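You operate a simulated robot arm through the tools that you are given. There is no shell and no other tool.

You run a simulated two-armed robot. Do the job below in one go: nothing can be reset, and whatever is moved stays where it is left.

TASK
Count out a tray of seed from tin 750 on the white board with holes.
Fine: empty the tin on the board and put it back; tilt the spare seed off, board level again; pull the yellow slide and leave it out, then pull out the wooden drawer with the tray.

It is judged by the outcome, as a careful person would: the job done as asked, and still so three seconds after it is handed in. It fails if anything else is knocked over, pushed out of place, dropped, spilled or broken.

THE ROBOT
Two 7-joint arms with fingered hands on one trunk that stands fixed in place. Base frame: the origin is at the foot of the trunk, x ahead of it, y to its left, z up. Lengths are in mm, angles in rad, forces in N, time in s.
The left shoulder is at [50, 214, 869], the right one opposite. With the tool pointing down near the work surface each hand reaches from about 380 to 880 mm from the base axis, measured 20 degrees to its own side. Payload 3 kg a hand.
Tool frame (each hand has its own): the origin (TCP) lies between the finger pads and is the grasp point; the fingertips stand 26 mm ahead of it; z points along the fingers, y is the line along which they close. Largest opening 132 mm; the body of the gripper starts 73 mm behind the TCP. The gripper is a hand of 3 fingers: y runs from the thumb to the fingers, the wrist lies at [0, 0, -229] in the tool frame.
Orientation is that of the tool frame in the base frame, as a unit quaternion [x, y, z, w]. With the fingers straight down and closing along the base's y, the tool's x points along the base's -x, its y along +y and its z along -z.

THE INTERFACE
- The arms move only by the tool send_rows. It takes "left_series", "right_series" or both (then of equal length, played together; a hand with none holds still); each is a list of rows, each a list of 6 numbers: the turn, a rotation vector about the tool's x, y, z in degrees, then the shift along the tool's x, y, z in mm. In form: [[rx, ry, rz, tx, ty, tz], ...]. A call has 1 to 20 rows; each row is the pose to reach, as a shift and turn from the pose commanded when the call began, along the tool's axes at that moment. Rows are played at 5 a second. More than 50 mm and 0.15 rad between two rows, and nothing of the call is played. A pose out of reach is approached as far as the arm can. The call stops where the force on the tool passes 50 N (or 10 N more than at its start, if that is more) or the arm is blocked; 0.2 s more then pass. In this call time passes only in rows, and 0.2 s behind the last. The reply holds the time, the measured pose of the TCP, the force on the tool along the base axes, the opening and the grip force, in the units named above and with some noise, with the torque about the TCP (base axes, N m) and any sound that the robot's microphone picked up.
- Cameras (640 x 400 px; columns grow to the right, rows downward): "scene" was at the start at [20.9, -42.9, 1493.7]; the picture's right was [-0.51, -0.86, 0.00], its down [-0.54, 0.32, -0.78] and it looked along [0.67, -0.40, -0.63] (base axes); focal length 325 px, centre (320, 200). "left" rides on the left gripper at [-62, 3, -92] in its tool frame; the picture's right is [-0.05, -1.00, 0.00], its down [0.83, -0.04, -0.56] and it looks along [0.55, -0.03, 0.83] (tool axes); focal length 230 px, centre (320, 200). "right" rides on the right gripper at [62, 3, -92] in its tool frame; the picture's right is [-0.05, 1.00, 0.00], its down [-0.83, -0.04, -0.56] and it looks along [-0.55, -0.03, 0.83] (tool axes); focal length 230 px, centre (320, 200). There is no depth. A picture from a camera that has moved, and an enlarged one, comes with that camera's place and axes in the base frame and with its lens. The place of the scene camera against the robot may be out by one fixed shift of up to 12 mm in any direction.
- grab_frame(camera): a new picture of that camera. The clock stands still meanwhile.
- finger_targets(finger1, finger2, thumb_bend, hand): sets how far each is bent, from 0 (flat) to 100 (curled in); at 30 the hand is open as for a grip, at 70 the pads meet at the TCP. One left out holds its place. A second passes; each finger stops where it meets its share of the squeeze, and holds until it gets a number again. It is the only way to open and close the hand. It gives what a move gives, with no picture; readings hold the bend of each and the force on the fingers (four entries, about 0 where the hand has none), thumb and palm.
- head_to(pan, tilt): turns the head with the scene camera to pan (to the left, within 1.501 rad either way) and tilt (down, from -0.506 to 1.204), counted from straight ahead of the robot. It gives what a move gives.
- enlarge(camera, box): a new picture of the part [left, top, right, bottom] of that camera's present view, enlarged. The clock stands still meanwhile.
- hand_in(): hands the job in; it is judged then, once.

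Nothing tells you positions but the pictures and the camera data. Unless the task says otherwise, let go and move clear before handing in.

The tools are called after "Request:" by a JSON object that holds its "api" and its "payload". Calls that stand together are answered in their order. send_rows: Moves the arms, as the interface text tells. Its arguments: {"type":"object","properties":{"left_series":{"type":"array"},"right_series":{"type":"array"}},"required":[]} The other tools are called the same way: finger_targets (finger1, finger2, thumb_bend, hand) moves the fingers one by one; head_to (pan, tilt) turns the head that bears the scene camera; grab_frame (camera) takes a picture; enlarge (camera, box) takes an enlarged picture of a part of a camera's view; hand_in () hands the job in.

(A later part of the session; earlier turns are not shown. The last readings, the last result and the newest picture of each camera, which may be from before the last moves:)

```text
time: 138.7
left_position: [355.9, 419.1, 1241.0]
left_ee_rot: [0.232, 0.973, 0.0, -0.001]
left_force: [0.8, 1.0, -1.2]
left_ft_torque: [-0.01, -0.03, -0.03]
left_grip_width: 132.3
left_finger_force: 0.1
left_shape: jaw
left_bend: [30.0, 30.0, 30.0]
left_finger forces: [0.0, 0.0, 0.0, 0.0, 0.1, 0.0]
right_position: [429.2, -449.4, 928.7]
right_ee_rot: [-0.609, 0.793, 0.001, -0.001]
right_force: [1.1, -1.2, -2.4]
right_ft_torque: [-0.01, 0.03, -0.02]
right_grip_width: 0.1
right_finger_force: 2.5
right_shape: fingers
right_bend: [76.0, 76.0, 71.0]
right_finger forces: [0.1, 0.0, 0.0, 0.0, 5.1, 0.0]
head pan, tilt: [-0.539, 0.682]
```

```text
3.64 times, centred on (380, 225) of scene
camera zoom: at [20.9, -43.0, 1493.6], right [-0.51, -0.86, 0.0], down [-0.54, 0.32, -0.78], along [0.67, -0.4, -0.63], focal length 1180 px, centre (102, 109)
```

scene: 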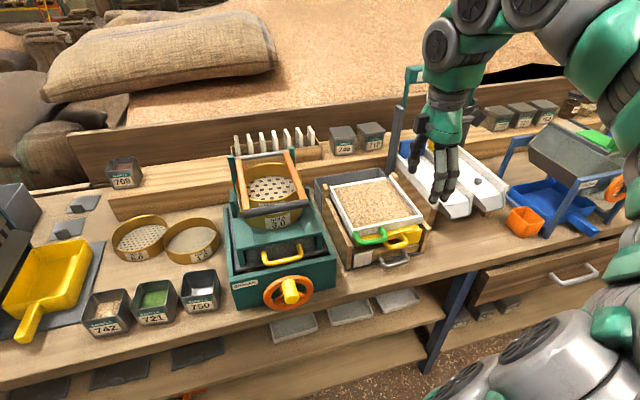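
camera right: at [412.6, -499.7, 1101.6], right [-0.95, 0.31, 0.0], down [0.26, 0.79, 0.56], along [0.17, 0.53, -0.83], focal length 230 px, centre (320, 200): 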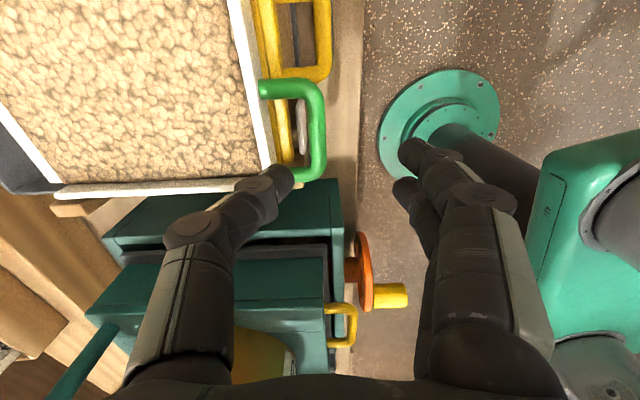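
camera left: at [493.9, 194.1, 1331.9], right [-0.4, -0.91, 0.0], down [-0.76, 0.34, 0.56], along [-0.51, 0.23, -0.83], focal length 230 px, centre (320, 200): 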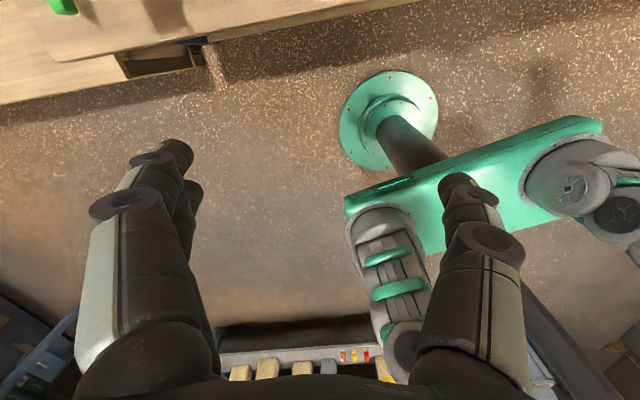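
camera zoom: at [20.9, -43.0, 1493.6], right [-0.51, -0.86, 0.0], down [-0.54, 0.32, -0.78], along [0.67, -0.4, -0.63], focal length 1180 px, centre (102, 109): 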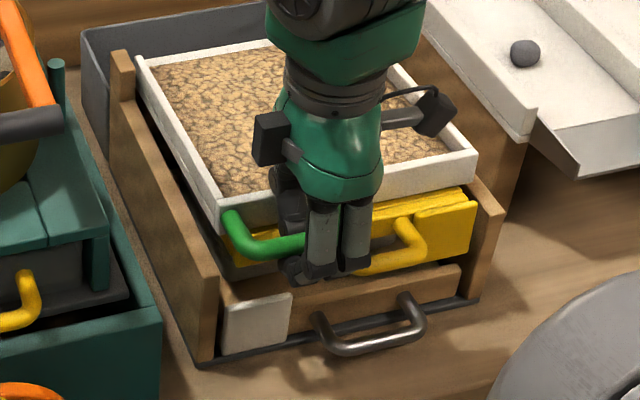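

The board front has lifted slightly with the yellow slide under it, so the whole board pivots at its back. I raise the bar along an arc about the back hinge, first 10°.

Request:
{"api": "send_rows", "payload": {"right_series": [[0, 0, 0, 0, -1.1, -10.5], [0, 0, 0, 0, -2.6, -20.8], [0, 0, 0, 0, -4.7, -31.1], [0, 0, 0, 0, -7.1, -41.4]]}}

Request:
{"api": "enlarge", "payload": {"camera": "scene", "box": [300, 130, 460, 280]}}

Request:
{"api": "enlarge", "payload": {"camera": "right", "box": [120, 20, 460, 240]}}

```text
time: 139.7
left_position: [357.1, 419.2, 1239.3]
left_ee_rot: [0.231, 0.973, 0.0, 0.0]
left_force: [-0.2, 1.1, 0.4]
left_ft_torque: [-0.03, 0.0, -0.01]
left_grip_width: 131.8
left_finger_force: 0.1
left_shape: jaw
left_bend: [30.0, 30.0, 30.0]
left_finger forces: [0.0, 0.1, 0.1, 0.0, 0.1, 0.0]
right_position: [435.6, -450.6, 970.6]
right_ee_rot: [-0.609, 0.793, 0.001, 0.0]
right_force: [1.6, 0.5, -4.8]
right_ft_torque: [0.02, 0.06, 0.0]
right_grip_width: 1.0
right_finger_force: 3.8
right_shape: fingers
right_bend: [75.0, 75.0, 69.0]
right_finger forces: [1.2, 1.3, 0.0, 0.0, 4.9, 0.0]
head pan, tilt: [-0.539, 0.682]
```

```text
2.67 times, centred on (380, 205) of scene
camera zoom: at [20.9, -43.0, 1493.6], right [-0.51, -0.86, 0.0], down [-0.54, 0.32, -0.78], along [0.67, -0.4, -0.63], focal length 866 px, centre (160, 187)
```

zoom: 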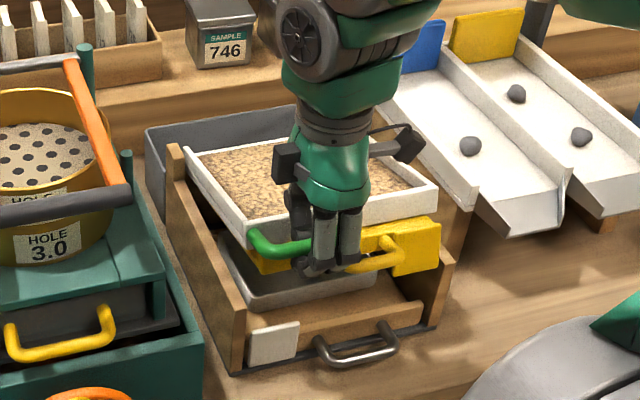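

```text
1.82 times, centred on (290, 130) of right
camera zoom: at [417.2, -508.6, 1062.6], right [-0.95, 0.31, 0.0], down [0.26, 0.79, 0.55], along [0.17, 0.53, -0.83], focal length 418 px, centre (374, 327)
```

zoom: 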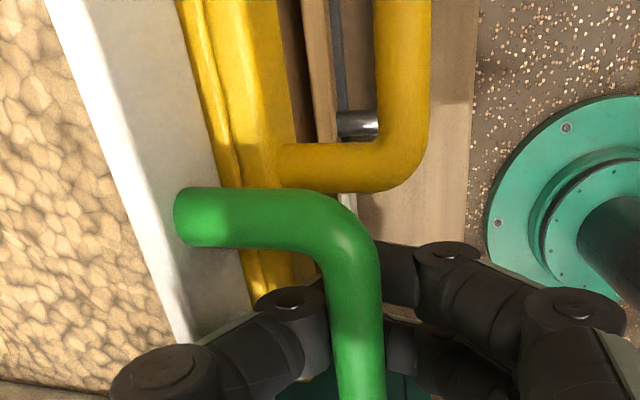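

The board tilts smoothly with small forces (5 N), and the drawer's tray is visible underneath. I continue to 30°.

Request:
{"api": "send_rows", "payload": {"right_series": [[0, 0, 0, 0, -2.9, -10], [0, 0, 0, 0, -6.3, -20], [0, 0, 0, 0, -10, -29.9], [0, 0, 0, 0, -14.2, -39.5], [0, 0, 0, 0, -18.9, -48.9], [0, 0, 0, 0, -23.9, -58.1], [0, 0, 0, 0, -29.2, -67.1], [0, 0, 0, 0, -35.1, -75.9]]}}

Request:
{"api": "enlarge", "payload": {"camera": "scene", "box": [300, 110, 460, 260]}}

Request:
{"api": "grab_frame", "payload": {"camera": "right"}}

```text
time: 141.5
left_position: [356.7, 419.9, 1239.9]
left_ee_rot: [0.231, 0.973, 0.0, 0.0]
left_force: [-1.3, 0.0, -0.1]
left_ft_torque: [0.01, 0.01, -0.01]
left_grip_width: 132.0
left_finger_force: 0.0
left_shape: jaw
left_bend: [30.0, 30.0, 30.0]
left_finger forces: [0.0, 0.1, 0.0, 0.0, 0.0, 0.0]
right_position: [472.0, -458.4, 1046.0]
right_ee_rot: [-0.608, 0.794, 0.001, -0.001]
right_force: [5.0, -1.5, -8.7]
right_ft_torque: [0.05, 0.13, 0.0]
right_grip_width: 3.6
right_finger_force: 5.1
right_shape: fingers
right_bend: [75.0, 75.0, 68.0]
right_finger forces: [0.9, 0.9, 0.1, 0.0, 7.8, 0.1]
head pan, tilt: [-0.539, 0.682]
```

```text
2.67 times, centred on (380, 185) of scene
camera zoom: at [21.0, -43.1, 1493.6], right [-0.51, -0.86, 0.0], down [-0.54, 0.32, -0.78], along [0.67, -0.4, -0.63], focal length 866 px, centre (160, 240)
```

zoom: 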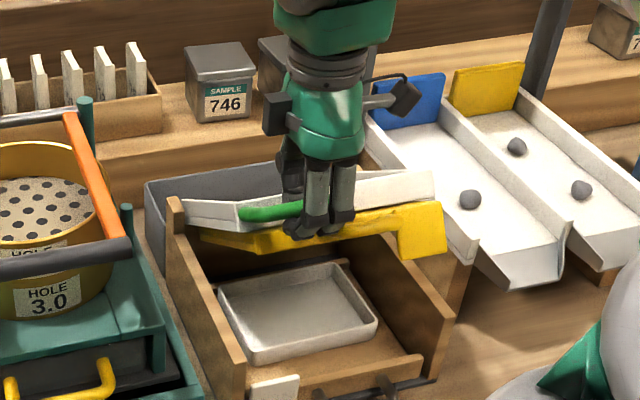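

```text
taken
camera right: at [451.1, -517.3, 1138.2], right [-0.95, 0.31, 0.0], down [0.26, 0.79, 0.55], along [0.17, 0.53, -0.83], focal length 230 px, centre (320, 200)
```

right: 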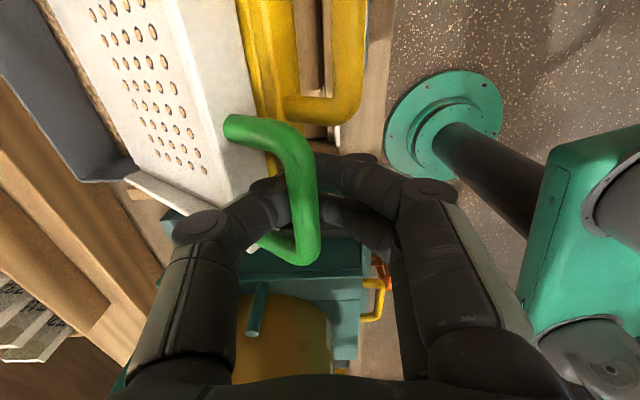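

The spare seed has slid off the back into the grey bin, and the holes now show one seed each. I zoom to check that the board face is clear.

Request:
{"api": "enlarge", "payload": {"camera": "right", "box": [0, 0, 260, 200]}}

Request:
{"api": "enlarge", "payload": {"camera": "scene", "box": [320, 140, 430, 230]}}

```text
2.00 times, centred on (130, 100) of right
camera zoom: at [451.1, -517.3, 1138.2], right [-0.95, 0.31, 0.0], down [0.26, 0.79, 0.55], along [0.17, 0.53, -0.83], focal length 460 px, centre (700, 400)
```

zoom: 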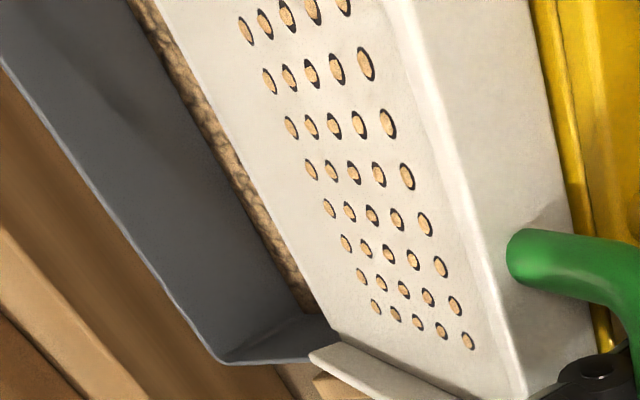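

```text
4.44 times, centred on (375, 185) of scene
camera zoom: at [21.0, -43.1, 1493.6], right [-0.51, -0.86, 0.0], down [-0.54, 0.32, -0.78], along [0.67, -0.4, -0.63], focal length 1443 px, centre (76, 267)
```

zoom: 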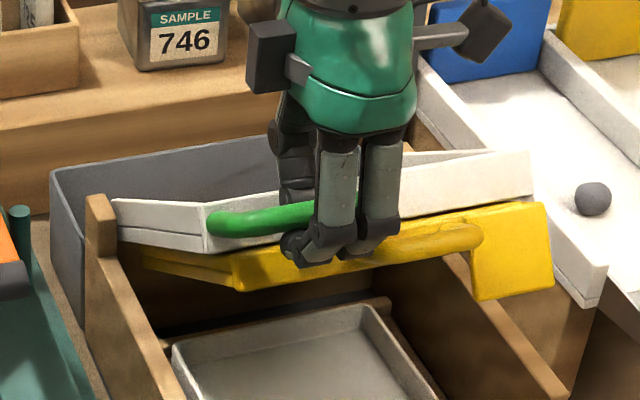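

Every visible hole holds a seed and the face is clear. Now I lower the board along the same arc to level.

Request:
{"api": "send_rows", "payload": {"right_series": [[0, 0, 0, 0, 5.9, 8.8], [0, 0, 0, 0, 11.2, 17.8], [0, 0, 0, 0, 16.2, 27], [0, 0, 0, 0, 20.9, 36.4], [0, 0, 0, 0, 25.1, 46], [0, 0, 0, 0, 28.8, 55.9], [0, 0, 0, 0, 32.2, 65.9], [0, 0, 0, 0, 35.1, 75.9], [0, 0, 0, 0, 37.5, 86.2], [0, 0, 0, 0, 39.6, 96.5], [0, 0, 0, 0, 41.1, 106.8], [0, 0, 0, 0, 42.2, 117.3]]}}

Request:
{"api": "enlarge", "payload": {"camera": "scene", "box": [300, 130, 460, 280]}}

Request:
{"api": "enlarge", "payload": {"camera": "right", "box": [120, 20, 460, 240]}}

```text
time: 144.1
left_position: [356.4, 419.2, 1239.7]
left_ee_rot: [0.232, 0.973, 0.0, 0.0]
left_force: [-0.6, 0.6, 0.0]
left_ft_torque: [-0.02, 0.01, 0.0]
left_grip_width: 132.0
left_finger_force: 0.0
left_shape: jaw
left_bend: [30.0, 30.0, 30.0]
left_finger forces: [0.0, 0.0, 0.1, 0.0, 0.1, 0.1]
right_position: [429.0, -447.4, 928.1]
right_ee_rot: [-0.608, 0.794, 0.001, -0.001]
right_force: [-5.2, 0.5, 0.8]
right_ft_torque: [-0.04, -0.21, -0.06]
right_grip_width: 0.3
right_finger_force: 4.9
right_shape: fingers
right_bend: [76.0, 76.0, 70.0]
right_finger forces: [0.0, 0.1, 0.0, 0.0, 9.1, 0.0]
head pan, tilt: [-0.539, 0.682]
```

```text
2.67 times, centred on (380, 205) of scene
camera zoom: at [20.8, -43.0, 1493.6], right [-0.51, -0.86, 0.0], down [-0.54, 0.32, -0.78], along [0.67, -0.4, -0.63], focal length 866 px, centre (160, 187)
```

zoom: 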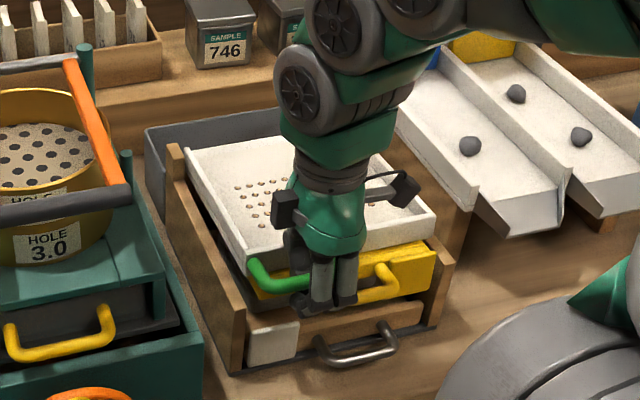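

```text
1.82 times, centred on (290, 130) of right
camera zoom: at [409.6, -506.3, 1020.6], right [-0.95, 0.31, 0.0], down [0.26, 0.79, 0.55], along [0.17, 0.53, -0.83], focal length 418 px, centre (374, 327)
```

zoom: 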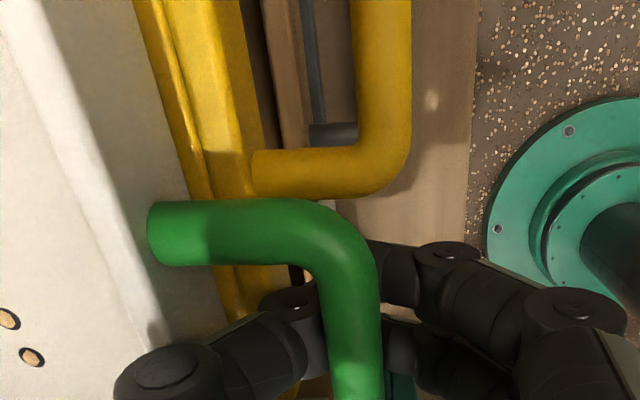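

The board is nearly level, with its front still resting on my curled fingers a few millimetres up. I lower a bit more until it rests on its frame.

Request:
{"api": "send_rows", "payload": {"right_series": [[0, 0, 0, 0, 1, 2], [0, 0, 0, 0, 1, 4], [0, 0, 0, 0, 1, 6]]}}

Request:
{"api": "enlarge", "payload": {"camera": "scene", "box": [320, 170, 440, 280]}}

```text
time: 144.9
left_position: [357.1, 420.0, 1239.6]
left_ee_rot: [0.232, 0.973, 0.0, 0.001]
left_force: [0.4, -0.6, 0.5]
left_ft_torque: [0.0, 0.03, 0.0]
left_grip_width: 131.7
left_finger_force: 0.1
left_shape: jaw
left_bend: [30.0, 30.0, 30.0]
left_finger forces: [0.0, 0.1, 0.0, 0.0, 0.0, 0.0]
right_position: [426.7, -448.3, 923.0]
right_ee_rot: [-0.609, 0.793, 0.001, 0.0]
right_force: [-9.5, 1.8, 1.5]
right_ft_torque: [-0.12, -0.39, 0.02]
right_grip_width: 0.3
right_finger_force: 9.3
right_shape: fingers
right_bend: [76.0, 76.0, 69.0]
right_finger forces: [0.0, 0.0, 0.0, 0.1, 18.8, 0.0]
head pan, tilt: [-0.539, 0.682]
```

```text
3.64 times, centred on (380, 225) of scene
camera zoom: at [20.7, -42.9, 1493.6], right [-0.51, -0.86, 0.0], down [-0.54, 0.32, -0.78], along [0.67, -0.4, -0.63], focal length 1180 px, centre (102, 109)
```

zoom: 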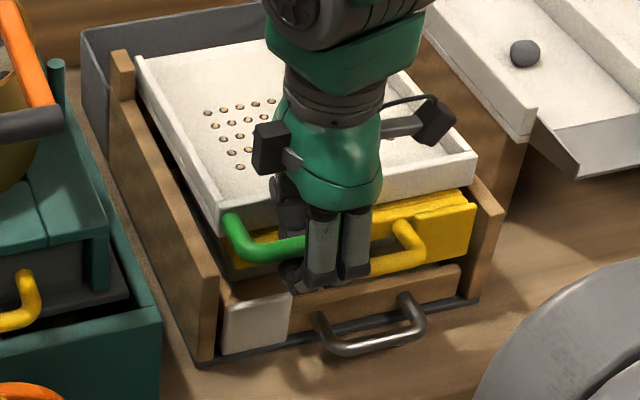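

The thumb is brushing the yellow slide's front edge (-9 N), so I stop lowering. I ease 2 mm toward the robot and open the fingers gradually so the board settles onto its frame.

Request:
{"api": "send_rows", "payload": {"right_series": [[0, 0, 0, 0, 2, 0]]}}

Request:
{"api": "finger_targets", "payload": {"hand": "right", "finger1": 70, "finger2": 70}}

Request:
{"api": "enlarge", "payload": {"camera": "right", "box": [120, 20, 460, 240]}}

Request:
{"api": "enlarge", "payload": {"camera": "scene", "box": [320, 170, 440, 280]}}

```text
time: 145.3
left_position: [357.7, 420.3, 1239.2]
left_ee_rot: [0.231, 0.973, 0.0, 0.0]
left_force: [-1.0, -0.1, -0.3]
left_ft_torque: [0.01, -0.01, 0.01]
left_grip_width: 132.1
left_finger_force: 0.0
left_shape: jaw
left_bend: [30.0, 30.0, 30.0]
left_finger forces: [0.2, 0.0, 0.1, 0.1, 0.0, 0.1]
right_position: [428.7, -447.7, 923.0]
right_ee_rot: [-0.609, 0.793, 0.001, 0.0]
right_force: [1.4, -1.3, -2.6]
right_ft_torque: [0.0, -0.02, -0.06]
right_grip_width: 1.2
right_finger_force: 2.6
right_shape: fingers
right_bend: [76.0, 76.0, 69.0]
right_finger forces: [0.1, 0.0, 0.0, 0.0, 5.2, 0.0]
head pan, tilt: [-0.539, 0.682]
```

```text
time: 146.3
left_position: [355.8, 419.7, 1238.8]
left_ee_rot: [0.231, 0.973, 0.0, 0.0]
left_force: [0.2, 0.2, 0.7]
left_ft_torque: [0.01, 0.03, 0.0]
left_grip_width: 131.9
left_finger_force: 0.1
left_shape: jaw
left_bend: [30.0, 30.0, 30.0]
left_finger forces: [0.1, 0.0, 0.0, 0.0, 0.1, 0.0]
right_position: [426.7, -448.1, 923.6]
right_ee_rot: [-0.608, 0.794, 0.001, -0.001]
right_force: [2.7, 0.0, -1.3]
right_ft_torque: [-0.01, 0.02, 0.06]
right_grip_width: 6.2
right_finger_force: 2.9
right_shape: fingers
right_bend: [70.0, 70.0, 69.0]
right_finger forces: [0.0, 0.0, 0.1, 0.1, 5.4, 0.0]
head pan, tilt: [-0.539, 0.682]
```

```text
1.82 times, centred on (290, 130) of right
camera zoom: at [407.4, -505.7, 1015.1], right [-0.95, 0.31, 0.0], down [0.26, 0.79, 0.55], along [0.17, 0.53, -0.83], focal length 418 px, centre (374, 327)
```

zoom: 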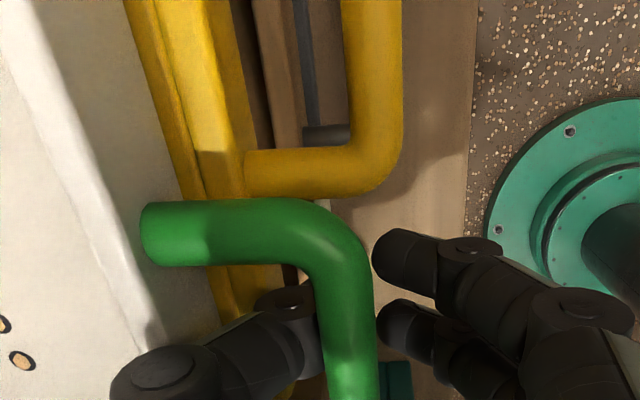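

```text
3.64 times, centred on (380, 225) of scene
camera zoom: at [20.9, -43.0, 1493.6], right [-0.51, -0.86, 0.0], down [-0.54, 0.32, -0.78], along [0.67, -0.4, -0.63], focal length 1180 px, centre (102, 109)
```

zoom: 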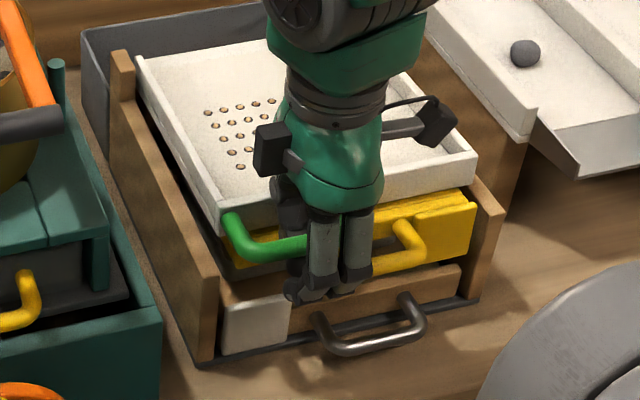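

The fingers are off, and the thumb still carries the bar a few millimetres up. I open the thumb step by step so the board settles gently.

Request:
{"api": "finger_targets", "payload": {"hand": "right", "finger1": 45, "finger2": 45, "thumb_bend": 66}}

Request:
{"api": "finger_targets", "payload": {"hand": "right", "thumb_bend": 63}}

Request:
{"api": "enlarge", "payload": {"camera": "right", "box": [120, 20, 460, 240]}}

Request:
{"api": "enlarge", "payload": {"camera": "scene", "box": [320, 170, 440, 280]}}

```text
time: 147.3
left_position: [357.5, 418.9, 1240.5]
left_ee_rot: [0.231, 0.973, 0.0, -0.001]
left_force: [1.0, 0.2, 0.5]
left_ft_torque: [-0.02, -0.01, 0.0]
left_grip_width: 132.0
left_finger_force: 0.0
left_shape: jaw
left_bend: [30.0, 30.0, 30.0]
left_finger forces: [0.0, 0.0, 0.0, 0.1, 0.1, 0.1]
right_position: [425.9, -448.7, 922.7]
right_ee_rot: [-0.608, 0.794, 0.001, -0.001]
right_force: [-1.9, 1.0, 0.2]
right_ft_torque: [0.0, -0.04, -0.02]
right_grip_width: 48.4
right_finger_force: 1.4
right_shape: fingers
right_bend: [45.0, 45.0, 66.0]
right_finger forces: [0.1, 0.1, 0.0, 0.1, 2.4, 0.0]
head pan, tilt: [-0.539, 0.682]
```

```text
time: 148.3
left_position: [356.1, 420.1, 1239.6]
left_ee_rot: [0.232, 0.973, 0.0, 0.0]
left_force: [-1.0, -0.7, 0.0]
left_ft_torque: [-0.02, 0.0, -0.01]
left_grip_width: 131.9
left_finger_force: 0.0
left_shape: jaw
left_bend: [30.0, 30.0, 30.0]
left_finger forces: [0.1, 0.1, 0.1, 0.1, 0.0, 0.0]
right_position: [426.4, -446.6, 923.6]
right_ee_rot: [-0.608, 0.794, 0.001, 0.0]
right_force: [-5.8, 1.3, 2.2]
right_ft_torque: [-0.03, -0.1, -0.06]
right_grip_width: 50.3
right_finger_force: 3.2
right_shape: fingers
right_bend: [45.0, 45.0, 64.0]
right_finger forces: [0.0, 0.1, 0.1, 0.1, 5.5, 0.0]
head pan, tilt: [-0.539, 0.682]
```

```text
1.82 times, centred on (290, 130) of right
camera zoom: at [407.2, -505.7, 1015.2], right [-0.95, 0.31, 0.0], down [0.26, 0.79, 0.55], along [0.17, 0.53, -0.83], focal length 418 px, centre (374, 327)
```

zoom: 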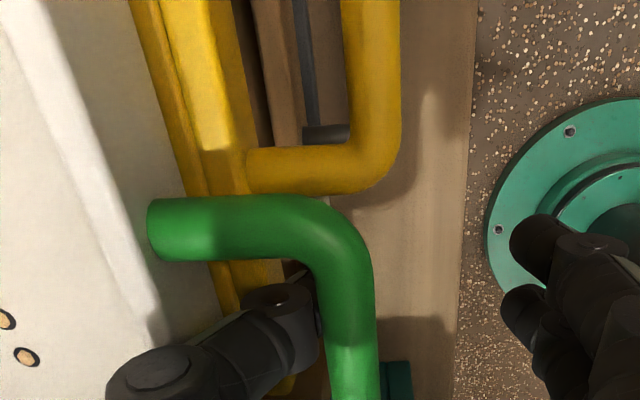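

```text
3.64 times, centred on (380, 225) of scene
camera zoom: at [20.8, -42.9, 1493.6], right [-0.51, -0.86, 0.0], down [-0.54, 0.32, -0.78], along [0.67, -0.4, -0.63], focal length 1180 px, centre (102, 109)
```

zoom: 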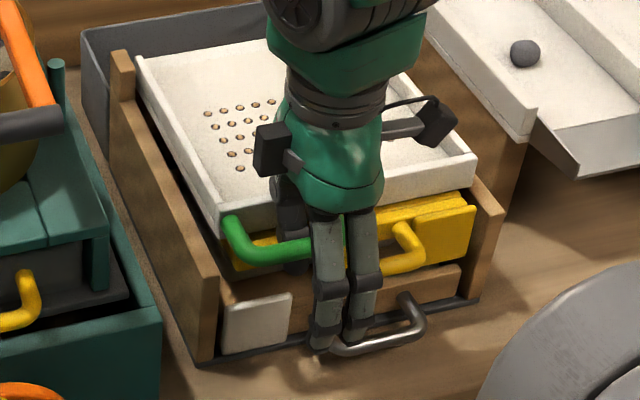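

The thumb is wedged lightly between bar and yellow edge. I set it to open further and raise the hand slowly so it slips out while the board drops back.

Request:
{"api": "finger_targets", "payload": {"hand": "right", "thumb_bend": 61}}

Request:
{"api": "send_rows", "payload": {"right_series": [[0, 0, 0, 0, 0, -2], [0, 0, 0, 0, 0, -4], [0, 0, 0, 0, 0, -6]]}}

Request:
{"api": "enlarge", "payload": {"camera": "right", "box": [120, 20, 460, 240]}}

Request:
{"api": "enlarge", "payload": {"camera": "scene", "box": [320, 170, 440, 280]}}

```text
time: 149.3
left_position: [356.4, 419.2, 1240.0]
left_ee_rot: [0.232, 0.973, 0.0, 0.0]
left_force: [-0.2, 0.0, -1.1]
left_ft_torque: [-0.01, -0.02, 0.01]
left_grip_width: 132.1
left_finger_force: 0.0
left_shape: jaw
left_bend: [30.0, 30.0, 30.0]
left_finger forces: [0.1, 0.0, 0.0, 0.0, 0.0, 0.1]
right_position: [426.0, -448.0, 924.2]
right_ee_rot: [-0.61, 0.793, 0.0, 0.0]
right_force: [-8.4, 1.9, 1.6]
right_ft_torque: [-0.05, -0.18, 0.01]
right_grip_width: 51.6
right_finger_force: 3.6
right_shape: fingers
right_bend: [45.0, 45.0, 62.0]
right_finger forces: [0.0, 0.1, 0.1, 0.0, 7.8, 0.0]
head pan, tilt: [-0.539, 0.682]
```

```text
time: 150.1
left_position: [355.5, 420.1, 1239.8]
left_ee_rot: [0.231, 0.973, 0.001, 0.001]
left_force: [0.4, -0.2, -0.2]
left_ft_torque: [0.02, -0.04, 0.03]
left_grip_width: 132.0
left_finger_force: 0.2
left_shape: jaw
left_bend: [30.0, 30.0, 30.0]
left_finger forces: [0.0, 0.0, 0.0, 0.0, 0.1, 0.0]
right_position: [426.4, -447.2, 929.3]
right_ee_rot: [-0.609, 0.793, 0.0, 0.0]
right_force: [-0.6, -0.4, 1.2]
right_ft_torque: [0.02, -0.01, 0.02]
right_grip_width: 56.1
right_finger_force: 0.5
right_shape: fingers
right_bend: [45.0, 45.0, 62.0]
right_finger forces: [0.0, 0.0, 0.0, 0.0, 1.1, 0.0]
head pan, tilt: [-0.539, 0.682]
```

```text
1.82 times, centred on (290, 130) of right
camera zoom: at [407.4, -505.9, 1021.4], right [-0.95, 0.31, 0.0], down [0.26, 0.79, 0.55], along [0.17, 0.53, -0.83], focal length 418 px, centre (374, 327)
```

zoom: 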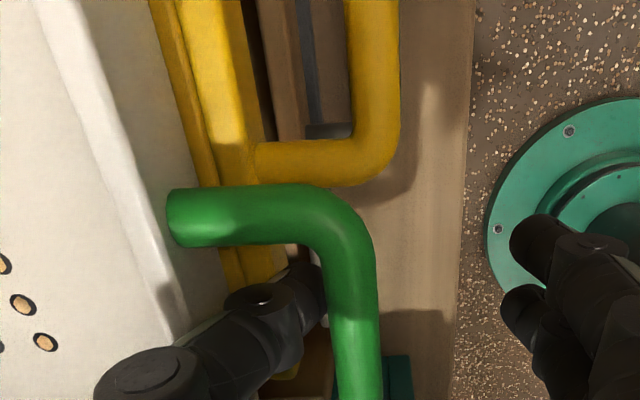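

```text
3.64 times, centred on (380, 225) of scene
camera zoom: at [20.9, -43.0, 1493.6], right [-0.51, -0.86, 0.0], down [-0.54, 0.32, -0.78], along [0.67, -0.4, -0.63], focal length 1180 px, centre (102, 109)
```

zoom: 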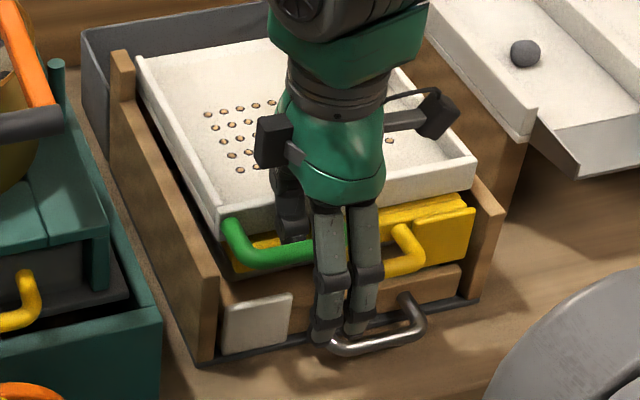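

Forces are gone. I lift the hand clear of the handle and check that the board is level again.

Request:
{"api": "send_rows", "payload": {"right_series": [[0, 0, 0, 0, 0, -5], [0, 0, 0, 0, 0, -15], [0, 0, 0, 0, 0, -35], [0, 0, 0, 0, 0, -70]]}}

Request:
{"api": "enlarge", "payload": {"camera": "scene", "box": [300, 150, 460, 290]}}

Request:
{"api": "grab_frame", "payload": {"camera": "right"}}

```text
time: 151.1
left_position: [356.0, 419.7, 1239.5]
left_ee_rot: [0.232, 0.973, 0.001, 0.0]
left_force: [0.5, 0.0, 0.0]
left_ft_torque: [-0.04, -0.03, 0.04]
left_grip_width: 131.8
left_finger_force: 0.0
left_shape: jaw
left_bend: [30.0, 30.0, 30.0]
left_finger forces: [0.0, 0.0, 0.0, 0.0, 0.0, 0.0]
right_position: [426.4, -446.9, 999.5]
right_ee_rot: [-0.608, 0.794, 0.0, 0.0]
right_force: [-0.7, 1.0, 0.6]
right_ft_torque: [-0.02, -0.04, -0.01]
right_grip_width: 57.5
right_finger_force: 0.0
right_shape: fingers
right_bend: [45.0, 45.0, 61.0]
right_finger forces: [0.0, 0.0, 0.1, 0.0, 0.0, 0.0]
head pan, tilt: [-0.539, 0.682]
```

```text
2.86 times, centred on (380, 220) of scene
camera zoom: at [20.8, -42.9, 1493.6], right [-0.51, -0.86, 0.0], down [-0.54, 0.32, -0.78], along [0.67, -0.4, -0.63], focal length 927 px, centre (149, 143)
```

zoom: 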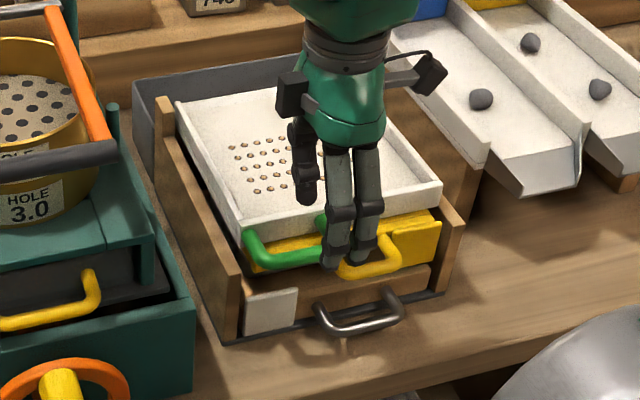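

```text
taken
camera right: at [407.2, -505.6, 1091.7], right [-0.95, 0.31, 0.0], down [0.26, 0.79, 0.56], along [0.17, 0.53, -0.83], focal length 230 px, centre (320, 200)
```

right: 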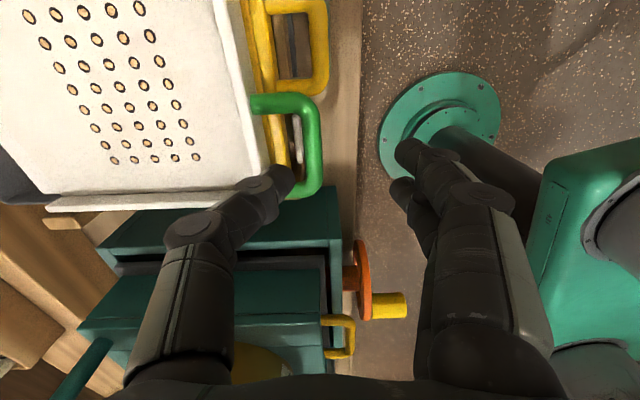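

The board is level again, matching its first picture, and all holes hold seed. Now I move sideways to above the yellow handle in the same hand attitude.

Request:
{"api": "send_rows", "payload": {"right_series": [[0, 0, 0, 30.4, 3.3, 0], [0, 0, 0, 60.8, 6.6, 0]]}}

Request:
{"api": "grab_frame", "payload": {"camera": "right"}}

Request:
{"api": "enlarge", "payload": {"camera": "right", "box": [180, 20, 440, 220]}}

Request:
{"api": "enlarge", "payload": {"camera": "scene", "box": [300, 150, 460, 290]}}

```text
time: 151.7
left_position: [356.2, 419.7, 1240.0]
left_ee_rot: [0.232, 0.973, 0.0, -0.001]
left_force: [-0.2, -0.4, -0.1]
left_ft_torque: [0.01, 0.02, 0.01]
left_grip_width: 131.7
left_finger_force: 0.1
left_shape: jaw
left_bend: [30.0, 30.0, 30.0]
left_finger forces: [0.1, 0.0, 0.0, 0.0, 0.0, 0.0]
right_position: [405.4, -504.9, 998.9]
right_ee_rot: [-0.608, 0.794, 0.0, 0.001]
right_force: [-0.2, 0.3, 0.7]
right_ft_torque: [0.01, -0.04, 0.02]
right_grip_width: 57.5
right_finger_force: 0.1
right_shape: fingers
right_bend: [45.0, 45.0, 61.0]
right_finger forces: [0.0, 0.1, 0.0, 0.1, 0.0, 0.0]
head pan, tilt: [-0.539, 0.682]
```

```text
taken
camera right: at [384.9, -563.3, 1091.2], right [-0.95, 0.31, 0.0], down [0.26, 0.79, 0.56], along [0.17, 0.53, -0.83], focal length 230 px, centre (320, 200)
```

right: 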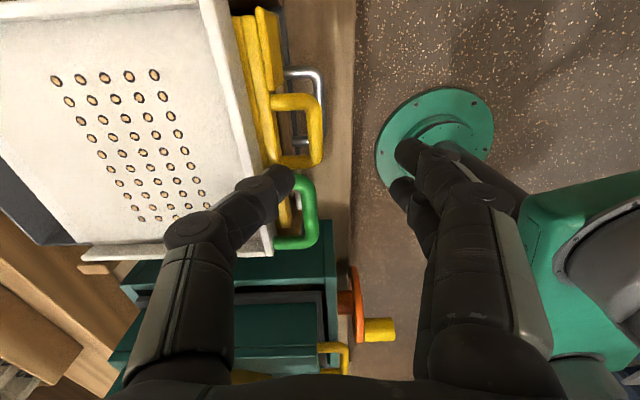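

```text
2.00 times, centred on (310, 120) of right
camera zoom: at [384.9, -563.3, 1091.2], right [-0.95, 0.31, 0.0], down [0.26, 0.79, 0.56], along [0.17, 0.53, -0.83], focal length 460 px, centre (340, 360)
```

zoom: 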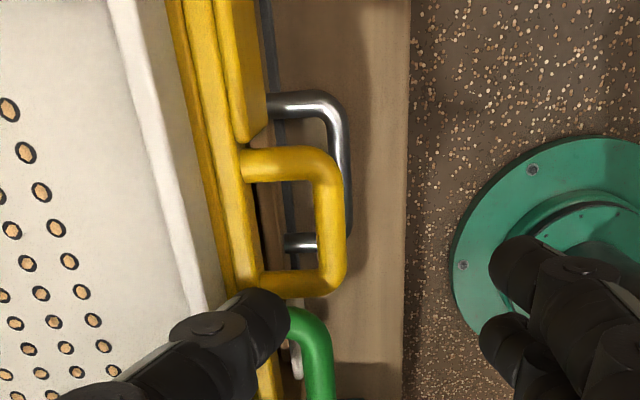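

```text
2.86 times, centred on (380, 220) of scene
camera zoom: at [20.8, -43.0, 1493.6], right [-0.51, -0.86, 0.0], down [-0.54, 0.32, -0.78], along [0.67, -0.4, -0.63], focal length 927 px, centre (149, 143)
```

zoom: 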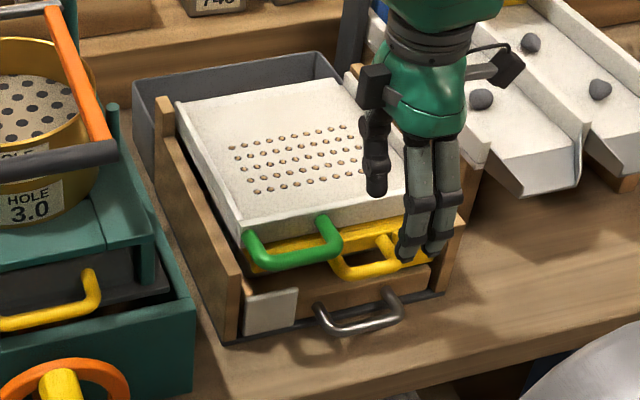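

The yellow bar centre refines to about (406.5, -505, 893), with a 37 mm wide opening for the thumb. I descend to just above it.

Request:
{"api": "send_rows", "payload": {"right_series": [[0, 0, 0, 0, 2, 25], [0, 0, 0, 0, 2, 50], [0, 0, 0, 0, 2, 62]]}}

Request:
{"api": "enlarge", "payload": {"camera": "right", "box": [180, 20, 440, 220]}}

Request:
{"api": "enlarge", "payload": {"camera": "scene", "box": [320, 170, 440, 280]}}

```text
time: 152.5
left_position: [356.3, 419.5, 1239.0]
left_ee_rot: [0.232, 0.973, 0.0, 0.0]
left_force: [-0.5, -0.2, -0.6]
left_ft_torque: [-0.01, -0.03, 0.01]
left_grip_width: 131.9
left_finger_force: 0.1
left_shape: jaw
left_bend: [30.0, 30.0, 30.0]
left_finger forces: [0.0, 0.0, 0.1, 0.0, 0.0, 0.0]
right_position: [401.8, -504.3, 936.8]
right_ee_rot: [-0.609, 0.793, 0.001, 0.0]
right_force: [-0.1, -0.7, -1.1]
right_ft_torque: [-0.03, -0.03, 0.0]
right_grip_width: 57.6
right_finger_force: 0.0
right_shape: fingers
right_bend: [45.0, 45.0, 61.0]
right_finger forces: [0.0, 0.0, 0.0, 0.0, 0.0, 0.0]
head pan, tilt: [-0.539, 0.682]
```

```text
2.00 times, centred on (310, 120) of right
camera zoom: at [383.1, -562.1, 1028.8], right [-0.95, 0.31, 0.0], down [0.26, 0.79, 0.55], along [0.17, 0.53, -0.83], focal length 460 px, centre (340, 360)
```

zoom: 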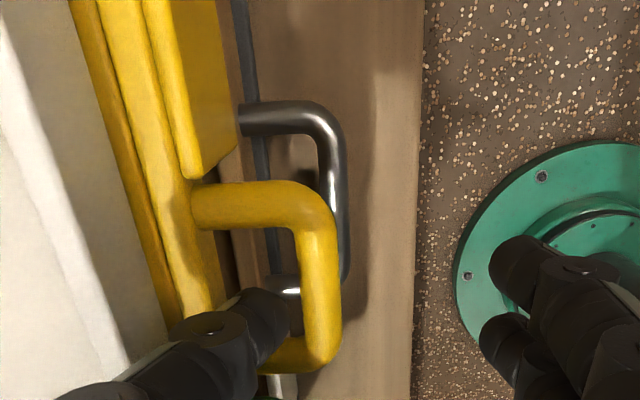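

```text
3.64 times, centred on (380, 225) of scene
camera zoom: at [20.9, -43.0, 1493.6], right [-0.51, -0.86, 0.0], down [-0.54, 0.32, -0.78], along [0.67, -0.4, -0.63], focal length 1180 px, centre (102, 109)
```

zoom: 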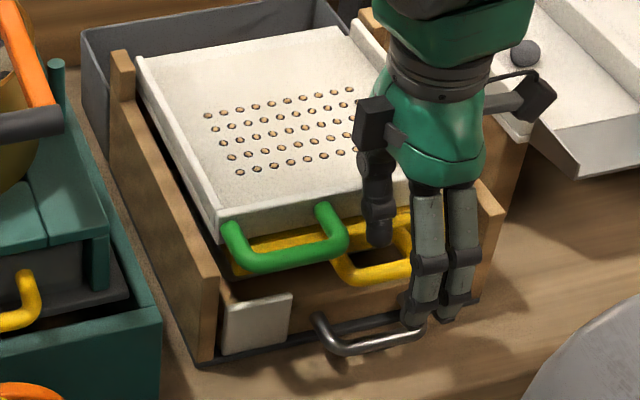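

The thumb needs a small correction: 3 mm to the right and 3 mm toward the board. Then I descend 30 mm into the yellow U.

Request:
{"api": "send_rows", "payload": {"right_series": [[0, 0, 0, 3, -3, 8], [0, 0, 0, 3, -3, 16], [0, 0, 0, 3, -3, 24], [0, 0, 0, 3, -3, 30]]}}

Request:
{"api": "enlarge", "payload": {"camera": "right", "box": [180, 20, 440, 220]}}

Request:
{"api": "enlarge", "payload": {"camera": "scene", "box": [320, 170, 440, 280]}}

```text
time: 153.5
left_position: [356.8, 419.1, 1239.8]
left_ee_rot: [0.232, 0.973, 0.0, 0.0]
left_force: [-0.4, 1.0, 0.7]
left_ft_torque: [-0.02, 0.0, 0.01]
left_grip_width: 131.9
left_finger_force: 0.0
left_shape: jaw
left_bend: [30.0, 30.0, 30.0]
left_finger forces: [0.0, 0.0, 0.0, 0.0, 0.1, 0.0]
right_position: [404.7, -507.1, 908.2]
right_ee_rot: [-0.608, 0.794, -0.001, -0.001]
right_force: [-15.1, 6.0, 31.7]
right_ft_torque: [-0.59, -1.87, 0.15]
right_grip_width: 55.4
right_finger_force: 17.3
right_shape: fingers
right_bend: [45.0, 45.0, 61.0]
right_finger forces: [0.0, 0.1, 0.0, 0.1, 34.6, 0.0]
head pan, tilt: [-0.539, 0.682]
```

```text
2.00 times, centred on (310, 120) of right
camera zoom: at [384.5, -565.9, 1000.5], right [-0.95, 0.31, 0.0], down [0.26, 0.79, 0.55], along [0.17, 0.53, -0.83], focal length 460 px, centre (340, 360)
```

zoom: 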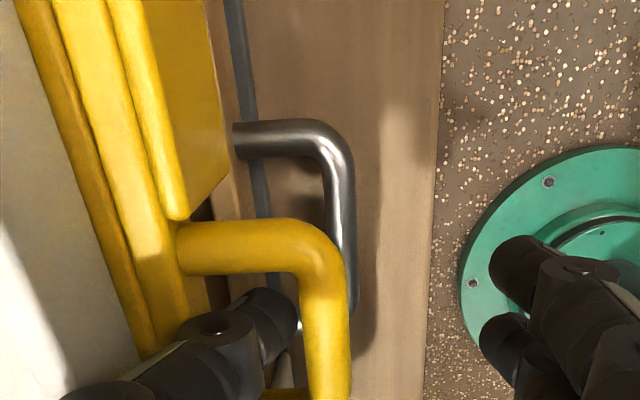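

```text
3.64 times, centred on (380, 225) of scene
camera zoom: at [20.3, -42.5, 1493.7], right [-0.51, -0.86, 0.0], down [-0.54, 0.32, -0.78], along [0.67, -0.4, -0.63], focal length 1180 px, centre (102, 109)
```

zoom: 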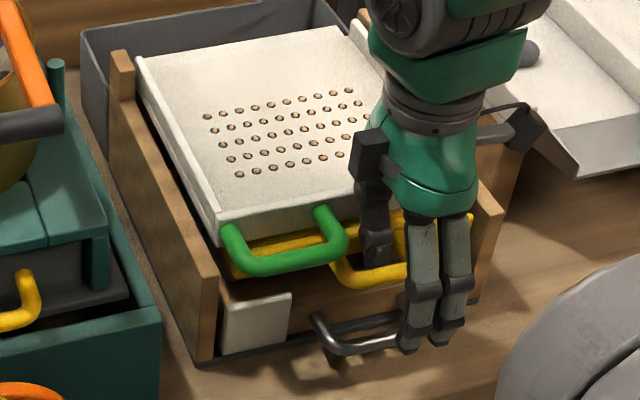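

The thumb tip has landed on the drawer front's top edge (32 N), so I must stay higher. I raise 9 mm and shift 4 mm toward the robot, then close on the bar from there.

Request:
{"api": "send_rows", "payload": {"right_series": [[0, 0, 0, 0, 0, -5], [0, 0, 0, 0, 4, -9]]}}

Request:
{"api": "enlarge", "payload": {"camera": "right", "box": [180, 20, 440, 220]}}

Request:
{"api": "enlarge", "payload": {"camera": "scene", "box": [320, 170, 440, 280]}}

```text
time: 154.1
left_position: [356.6, 419.5, 1239.2]
left_ee_rot: [0.232, 0.973, 0.0, 0.0]
left_force: [-0.2, 0.5, -0.3]
left_ft_torque: [0.04, 0.01, 0.0]
left_grip_width: 132.0
left_finger_force: 0.0
left_shape: jaw
left_bend: [30.0, 30.0, 30.0]
left_finger forces: [0.0, 0.0, 0.1, 0.0, 0.0, 0.0]
right_position: [400.2, -507.0, 915.3]
right_ee_rot: [-0.609, 0.793, 0.0, 0.0]
right_force: [0.0, 0.0, 0.3]
right_ft_torque: [0.0, 0.01, -0.04]
right_grip_width: 57.5
right_finger_force: 0.1
right_shape: fingers
right_bend: [45.0, 45.0, 61.0]
right_finger forces: [0.0, 0.0, 0.1, 0.0, 0.1, 0.0]
head pan, tilt: [-0.539, 0.682]
```

```text
2.00 times, centred on (310, 120) of right
camera zoom: at [382.1, -564.8, 1007.9], right [-0.95, 0.31, 0.0], down [0.26, 0.79, 0.55], along [0.17, 0.53, -0.83], focal length 460 px, centre (340, 360)
```

zoom: 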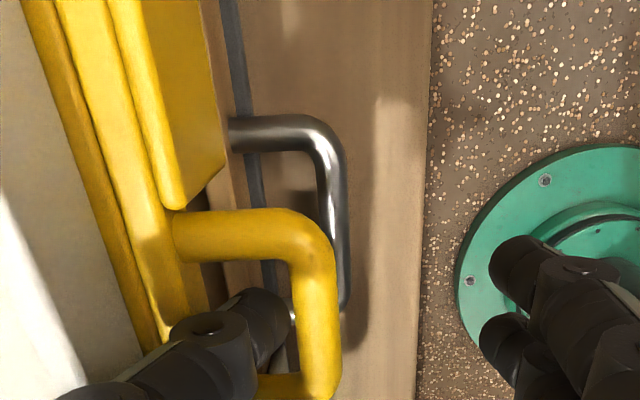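

```text
3.64 times, centred on (380, 225) of scene
camera zoom: at [20.9, -42.9, 1493.6], right [-0.51, -0.86, 0.0], down [-0.54, 0.32, -0.78], along [0.67, -0.4, -0.63], focal length 1180 px, centre (102, 109)
```

zoom: 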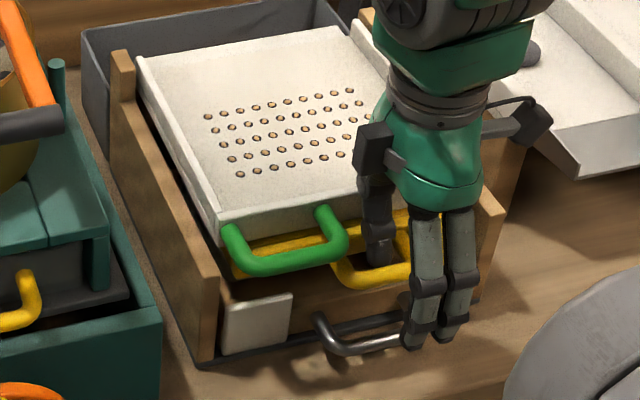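

The thumb sits free inside the U right behind the yellow bar. I lower 4 mm and close fingers and thumb gently onto the bar.

Request:
{"api": "send_rows", "payload": {"right_series": [[0, 0, 0, 0, 1, 4]]}}

Request:
{"api": "finger_targets", "payload": {"hand": "right", "finger1": 68, "finger2": 68, "thumb_bend": 66}}

Request:
{"api": "enlarge", "payload": {"camera": "right", "box": [180, 20, 440, 220]}}

Request:
{"api": "enlarge", "payload": {"camera": "scene", "box": [320, 170, 440, 280]}}

```text
time: 154.5
left_position: [356.9, 419.2, 1238.3]
left_ee_rot: [0.232, 0.973, 0.001, 0.0]
left_force: [0.5, -0.9, 0.2]
left_ft_torque: [0.01, 0.01, 0.02]
left_grip_width: 132.2
left_finger_force: 0.0
left_shape: jaw
left_bend: [30.0, 30.0, 30.0]
left_finger forces: [0.1, 0.0, 0.0, 0.1, 0.0, 0.1]
right_position: [400.5, -505.9, 911.2]
right_ee_rot: [-0.608, 0.794, 0.001, -0.001]
right_force: [0.6, -0.1, -0.1]
right_ft_torque: [0.0, 0.0, 0.0]
right_grip_width: 58.2
right_finger_force: 0.7
right_shape: fingers
right_bend: [45.0, 45.0, 61.0]
right_finger forces: [0.0, 0.1, 0.0, 0.0, 0.4, 0.0]
head pan, tilt: [-0.539, 0.682]
```

```text
time: 155.5
left_position: [356.2, 420.2, 1239.1]
left_ee_rot: [0.231, 0.973, 0.0, 0.0]
left_force: [-0.7, -0.2, -0.2]
left_ft_torque: [-0.01, 0.0, 0.01]
left_grip_width: 131.9
left_finger_force: 0.0
left_shape: jaw
left_bend: [30.0, 30.0, 30.0]
left_finger forces: [0.0, 0.1, 0.0, 0.0, 0.0, 0.0]
right_position: [400.6, -505.8, 910.7]
right_ee_rot: [-0.609, 0.793, 0.001, 0.0]
right_force: [0.1, 0.4, -0.8]
right_ft_torque: [0.01, -0.03, 0.03]
right_grip_width: 15.4
right_finger_force: 0.6
right_shape: fingers
right_bend: [68.0, 68.0, 65.0]
right_finger forces: [0.1, 0.5, 0.0, 0.1, 0.9, 0.1]
head pan, tilt: [-0.539, 0.682]
```

```text
2.00 times, centred on (310, 120) of right
camera zoom: at [380.8, -564.7, 1004.0], right [-0.95, 0.31, 0.0], down [0.26, 0.79, 0.55], along [0.17, 0.53, -0.83], focal length 460 px, centre (340, 360)
```

zoom: 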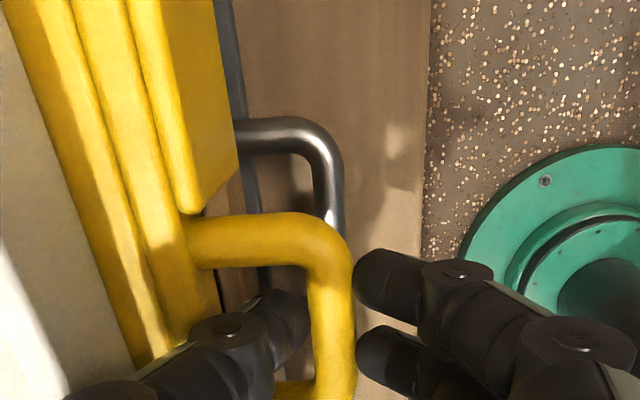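

```text
3.64 times, centred on (380, 225) of scene
camera zoom: at [20.9, -43.0, 1493.6], right [-0.51, -0.86, 0.0], down [-0.54, 0.32, -0.78], along [0.67, -0.4, -0.63], focal length 1180 px, centre (102, 109)
```

zoom: 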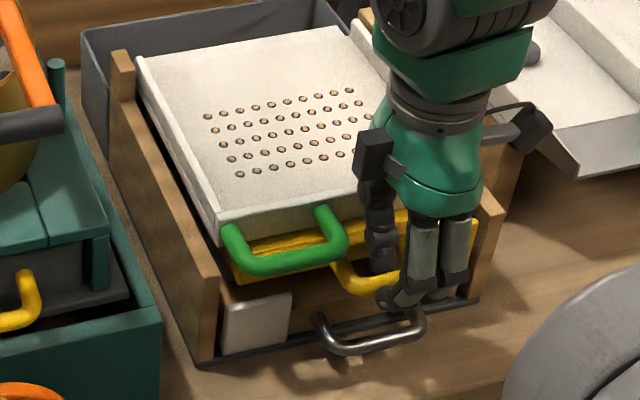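

The bar is lightly held between thumb and fingers. I pull straight out toward the robot, 24 mm first.

Request:
{"api": "send_rows", "payload": {"right_series": [[0, 0, 0, 0, 6, 0], [0, 0, 0, 0, 12, 0], [0, 0, 0, 0, 18, 0], [0, 0, 0, 0, 24, 0]]}}

Request:
{"api": "enlarge", "payload": {"camera": "right", "box": [180, 20, 440, 220]}}

Request:
{"api": "enlarge", "payload": {"camera": "scene", "box": [320, 170, 440, 280]}}

```text
time: 156.5
left_position: [355.9, 420.5, 1239.9]
left_ee_rot: [0.232, 0.973, -0.001, 0.0]
left_force: [0.0, 1.0, -0.4]
left_ft_torque: [-0.03, -0.01, 0.04]
left_grip_width: 131.8
left_finger_force: 0.0
left_shape: jaw
left_bend: [30.0, 30.0, 30.0]
left_finger forces: [0.0, 0.1, 0.0, 0.1, 0.1, 0.1]
right_position: [377.5, -499.9, 912.4]
right_ee_rot: [-0.608, 0.794, -0.001, 0.0]
right_force: [12.3, -3.2, 7.7]
right_ft_torque: [-0.14, -0.42, 0.03]
right_grip_width: 26.5
right_finger_force: 6.6
right_shape: fingers
right_bend: [68.0, 68.0, 62.0]
right_finger forces: [0.0, 0.1, 0.0, 0.0, 12.7, 0.0]
head pan, tilt: [-0.539, 0.682]
```

```text
2.00 times, centred on (310, 120) of right
camera zoom: at [357.8, -558.4, 1004.8], right [-0.95, 0.31, 0.0], down [0.26, 0.79, 0.55], along [0.17, 0.53, -0.83], focal length 460 px, centre (340, 360)
```

zoom: 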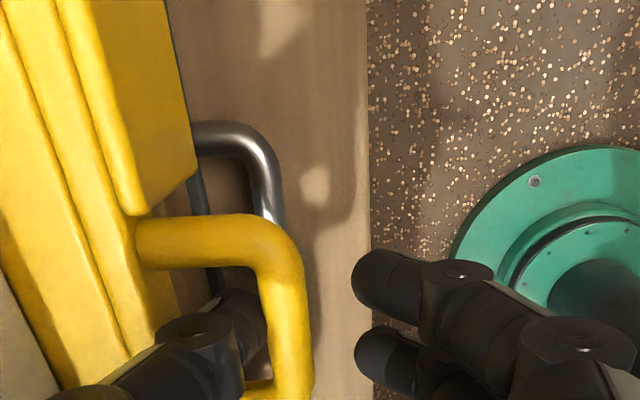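

```text
3.64 times, centred on (380, 225) of scene
camera zoom: at [21.0, -42.9, 1493.6], right [-0.51, -0.86, 0.0], down [-0.54, 0.32, -0.78], along [0.67, -0.4, -0.63], focal length 1180 px, centre (102, 109)
```

zoom: 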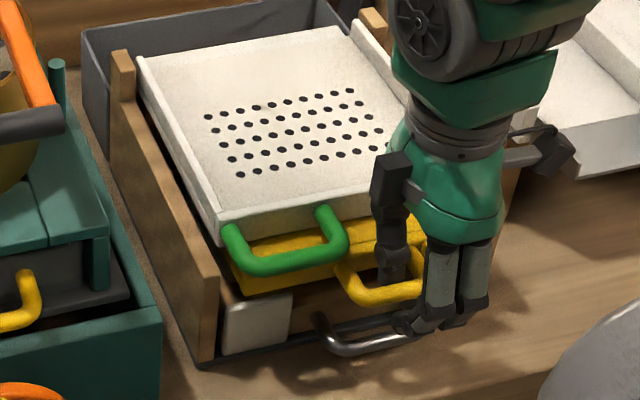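

The seeds have dropped through: the holes are dark now. I firm up the grip and keep pulling the slide out.

Request:
{"api": "finger_targets", "payload": {"hand": "right", "finger1": 71, "finger2": 71, "thumb_bend": 68}}

Request:
{"api": "send_rows", "payload": {"right_series": [[0, 0, 0, 0, 6, 0], [0, 0, 0, 0, 12, 0], [0, 0, 0, 0, 18, 0], [0, 0, 0, 0, 24, 0], [0, 0, 0, 0, 30, 0]]}}

Request:
{"api": "enlarge", "payload": {"camera": "right", "box": [180, 20, 440, 220]}}

Request:
{"api": "enlarge", "payload": {"camera": "scene", "box": [320, 170, 440, 280]}}

```text
time: 157.5
left_position: [356.9, 419.2, 1238.9]
left_ee_rot: [0.231, 0.973, 0.0, -0.001]
left_force: [-1.1, -0.6, -0.3]
left_ft_torque: [0.01, 0.02, 0.03]
left_grip_width: 131.8
left_finger_force: 0.1
left_shape: jaw
left_bend: [30.0, 30.0, 30.0]
left_finger forces: [0.0, 0.1, 0.1, 0.0, 0.1, 0.1]
right_position: [376.5, -500.0, 911.3]
right_ee_rot: [-0.608, 0.794, 0.0, -0.001]
right_force: [15.5, -3.1, 6.6]
right_ft_torque: [-0.16, -0.5, 0.02]
right_grip_width: 22.1
right_finger_force: 7.9
right_shape: fingers
right_bend: [71.0, 71.0, 63.0]
right_finger forces: [0.0, 0.0, 0.0, 0.0, 15.3, 0.0]
head pan, tilt: [-0.539, 0.682]
```

```text
time: 158.7
left_position: [356.5, 419.8, 1239.1]
left_ee_rot: [0.231, 0.973, 0.0, 0.0]
left_force: [0.0, 1.1, 0.0]
left_ft_torque: [0.02, 0.01, -0.02]
left_grip_width: 131.8
left_finger_force: 0.0
left_shape: jaw
left_bend: [30.0, 30.0, 30.0]
left_finger forces: [0.0, 0.0, 0.0, 0.0, 0.0, 0.1]
right_position: [349.8, -493.8, 912.8]
right_ee_rot: [-0.608, 0.794, -0.001, 0.001]
right_force: [35.4, -6.8, 13.4]
right_ft_torque: [-0.35, -1.42, 0.14]
right_grip_width: 49.2
right_finger_force: 18.5
right_shape: fingers
right_bend: [71.0, 71.0, 53.0]
right_finger forces: [0.0, 0.1, 0.1, 0.0, 37.7, 0.0]
head pan, tilt: [-0.539, 0.682]
```

```text
2.00 times, centred on (310, 120) of right
camera zoom: at [329.3, -550.8, 1004.7], right [-0.95, 0.31, 0.0], down [0.26, 0.79, 0.55], along [0.17, 0.53, -0.83], focal length 460 px, centre (340, 360)
```

zoom: 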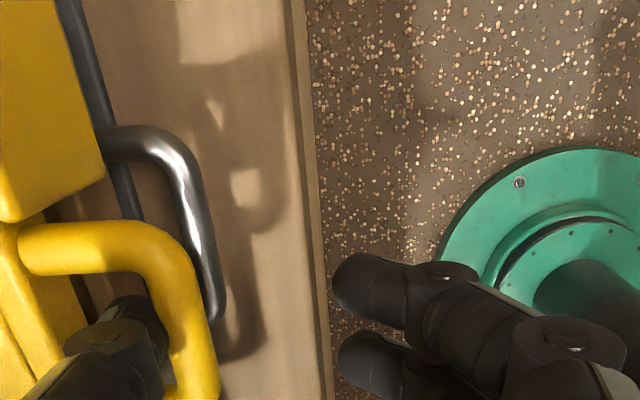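

```text
3.64 times, centred on (380, 225) of scene
camera zoom: at [21.3, -42.9, 1493.6], right [-0.51, -0.86, 0.0], down [-0.54, 0.32, -0.78], along [0.67, -0.4, -0.63], focal length 1180 px, centre (102, 109)
```

zoom: 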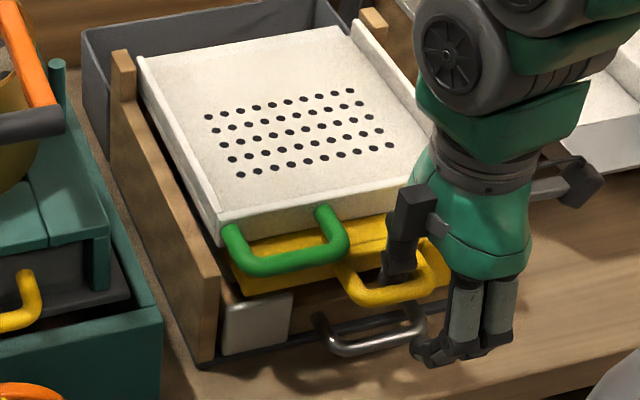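

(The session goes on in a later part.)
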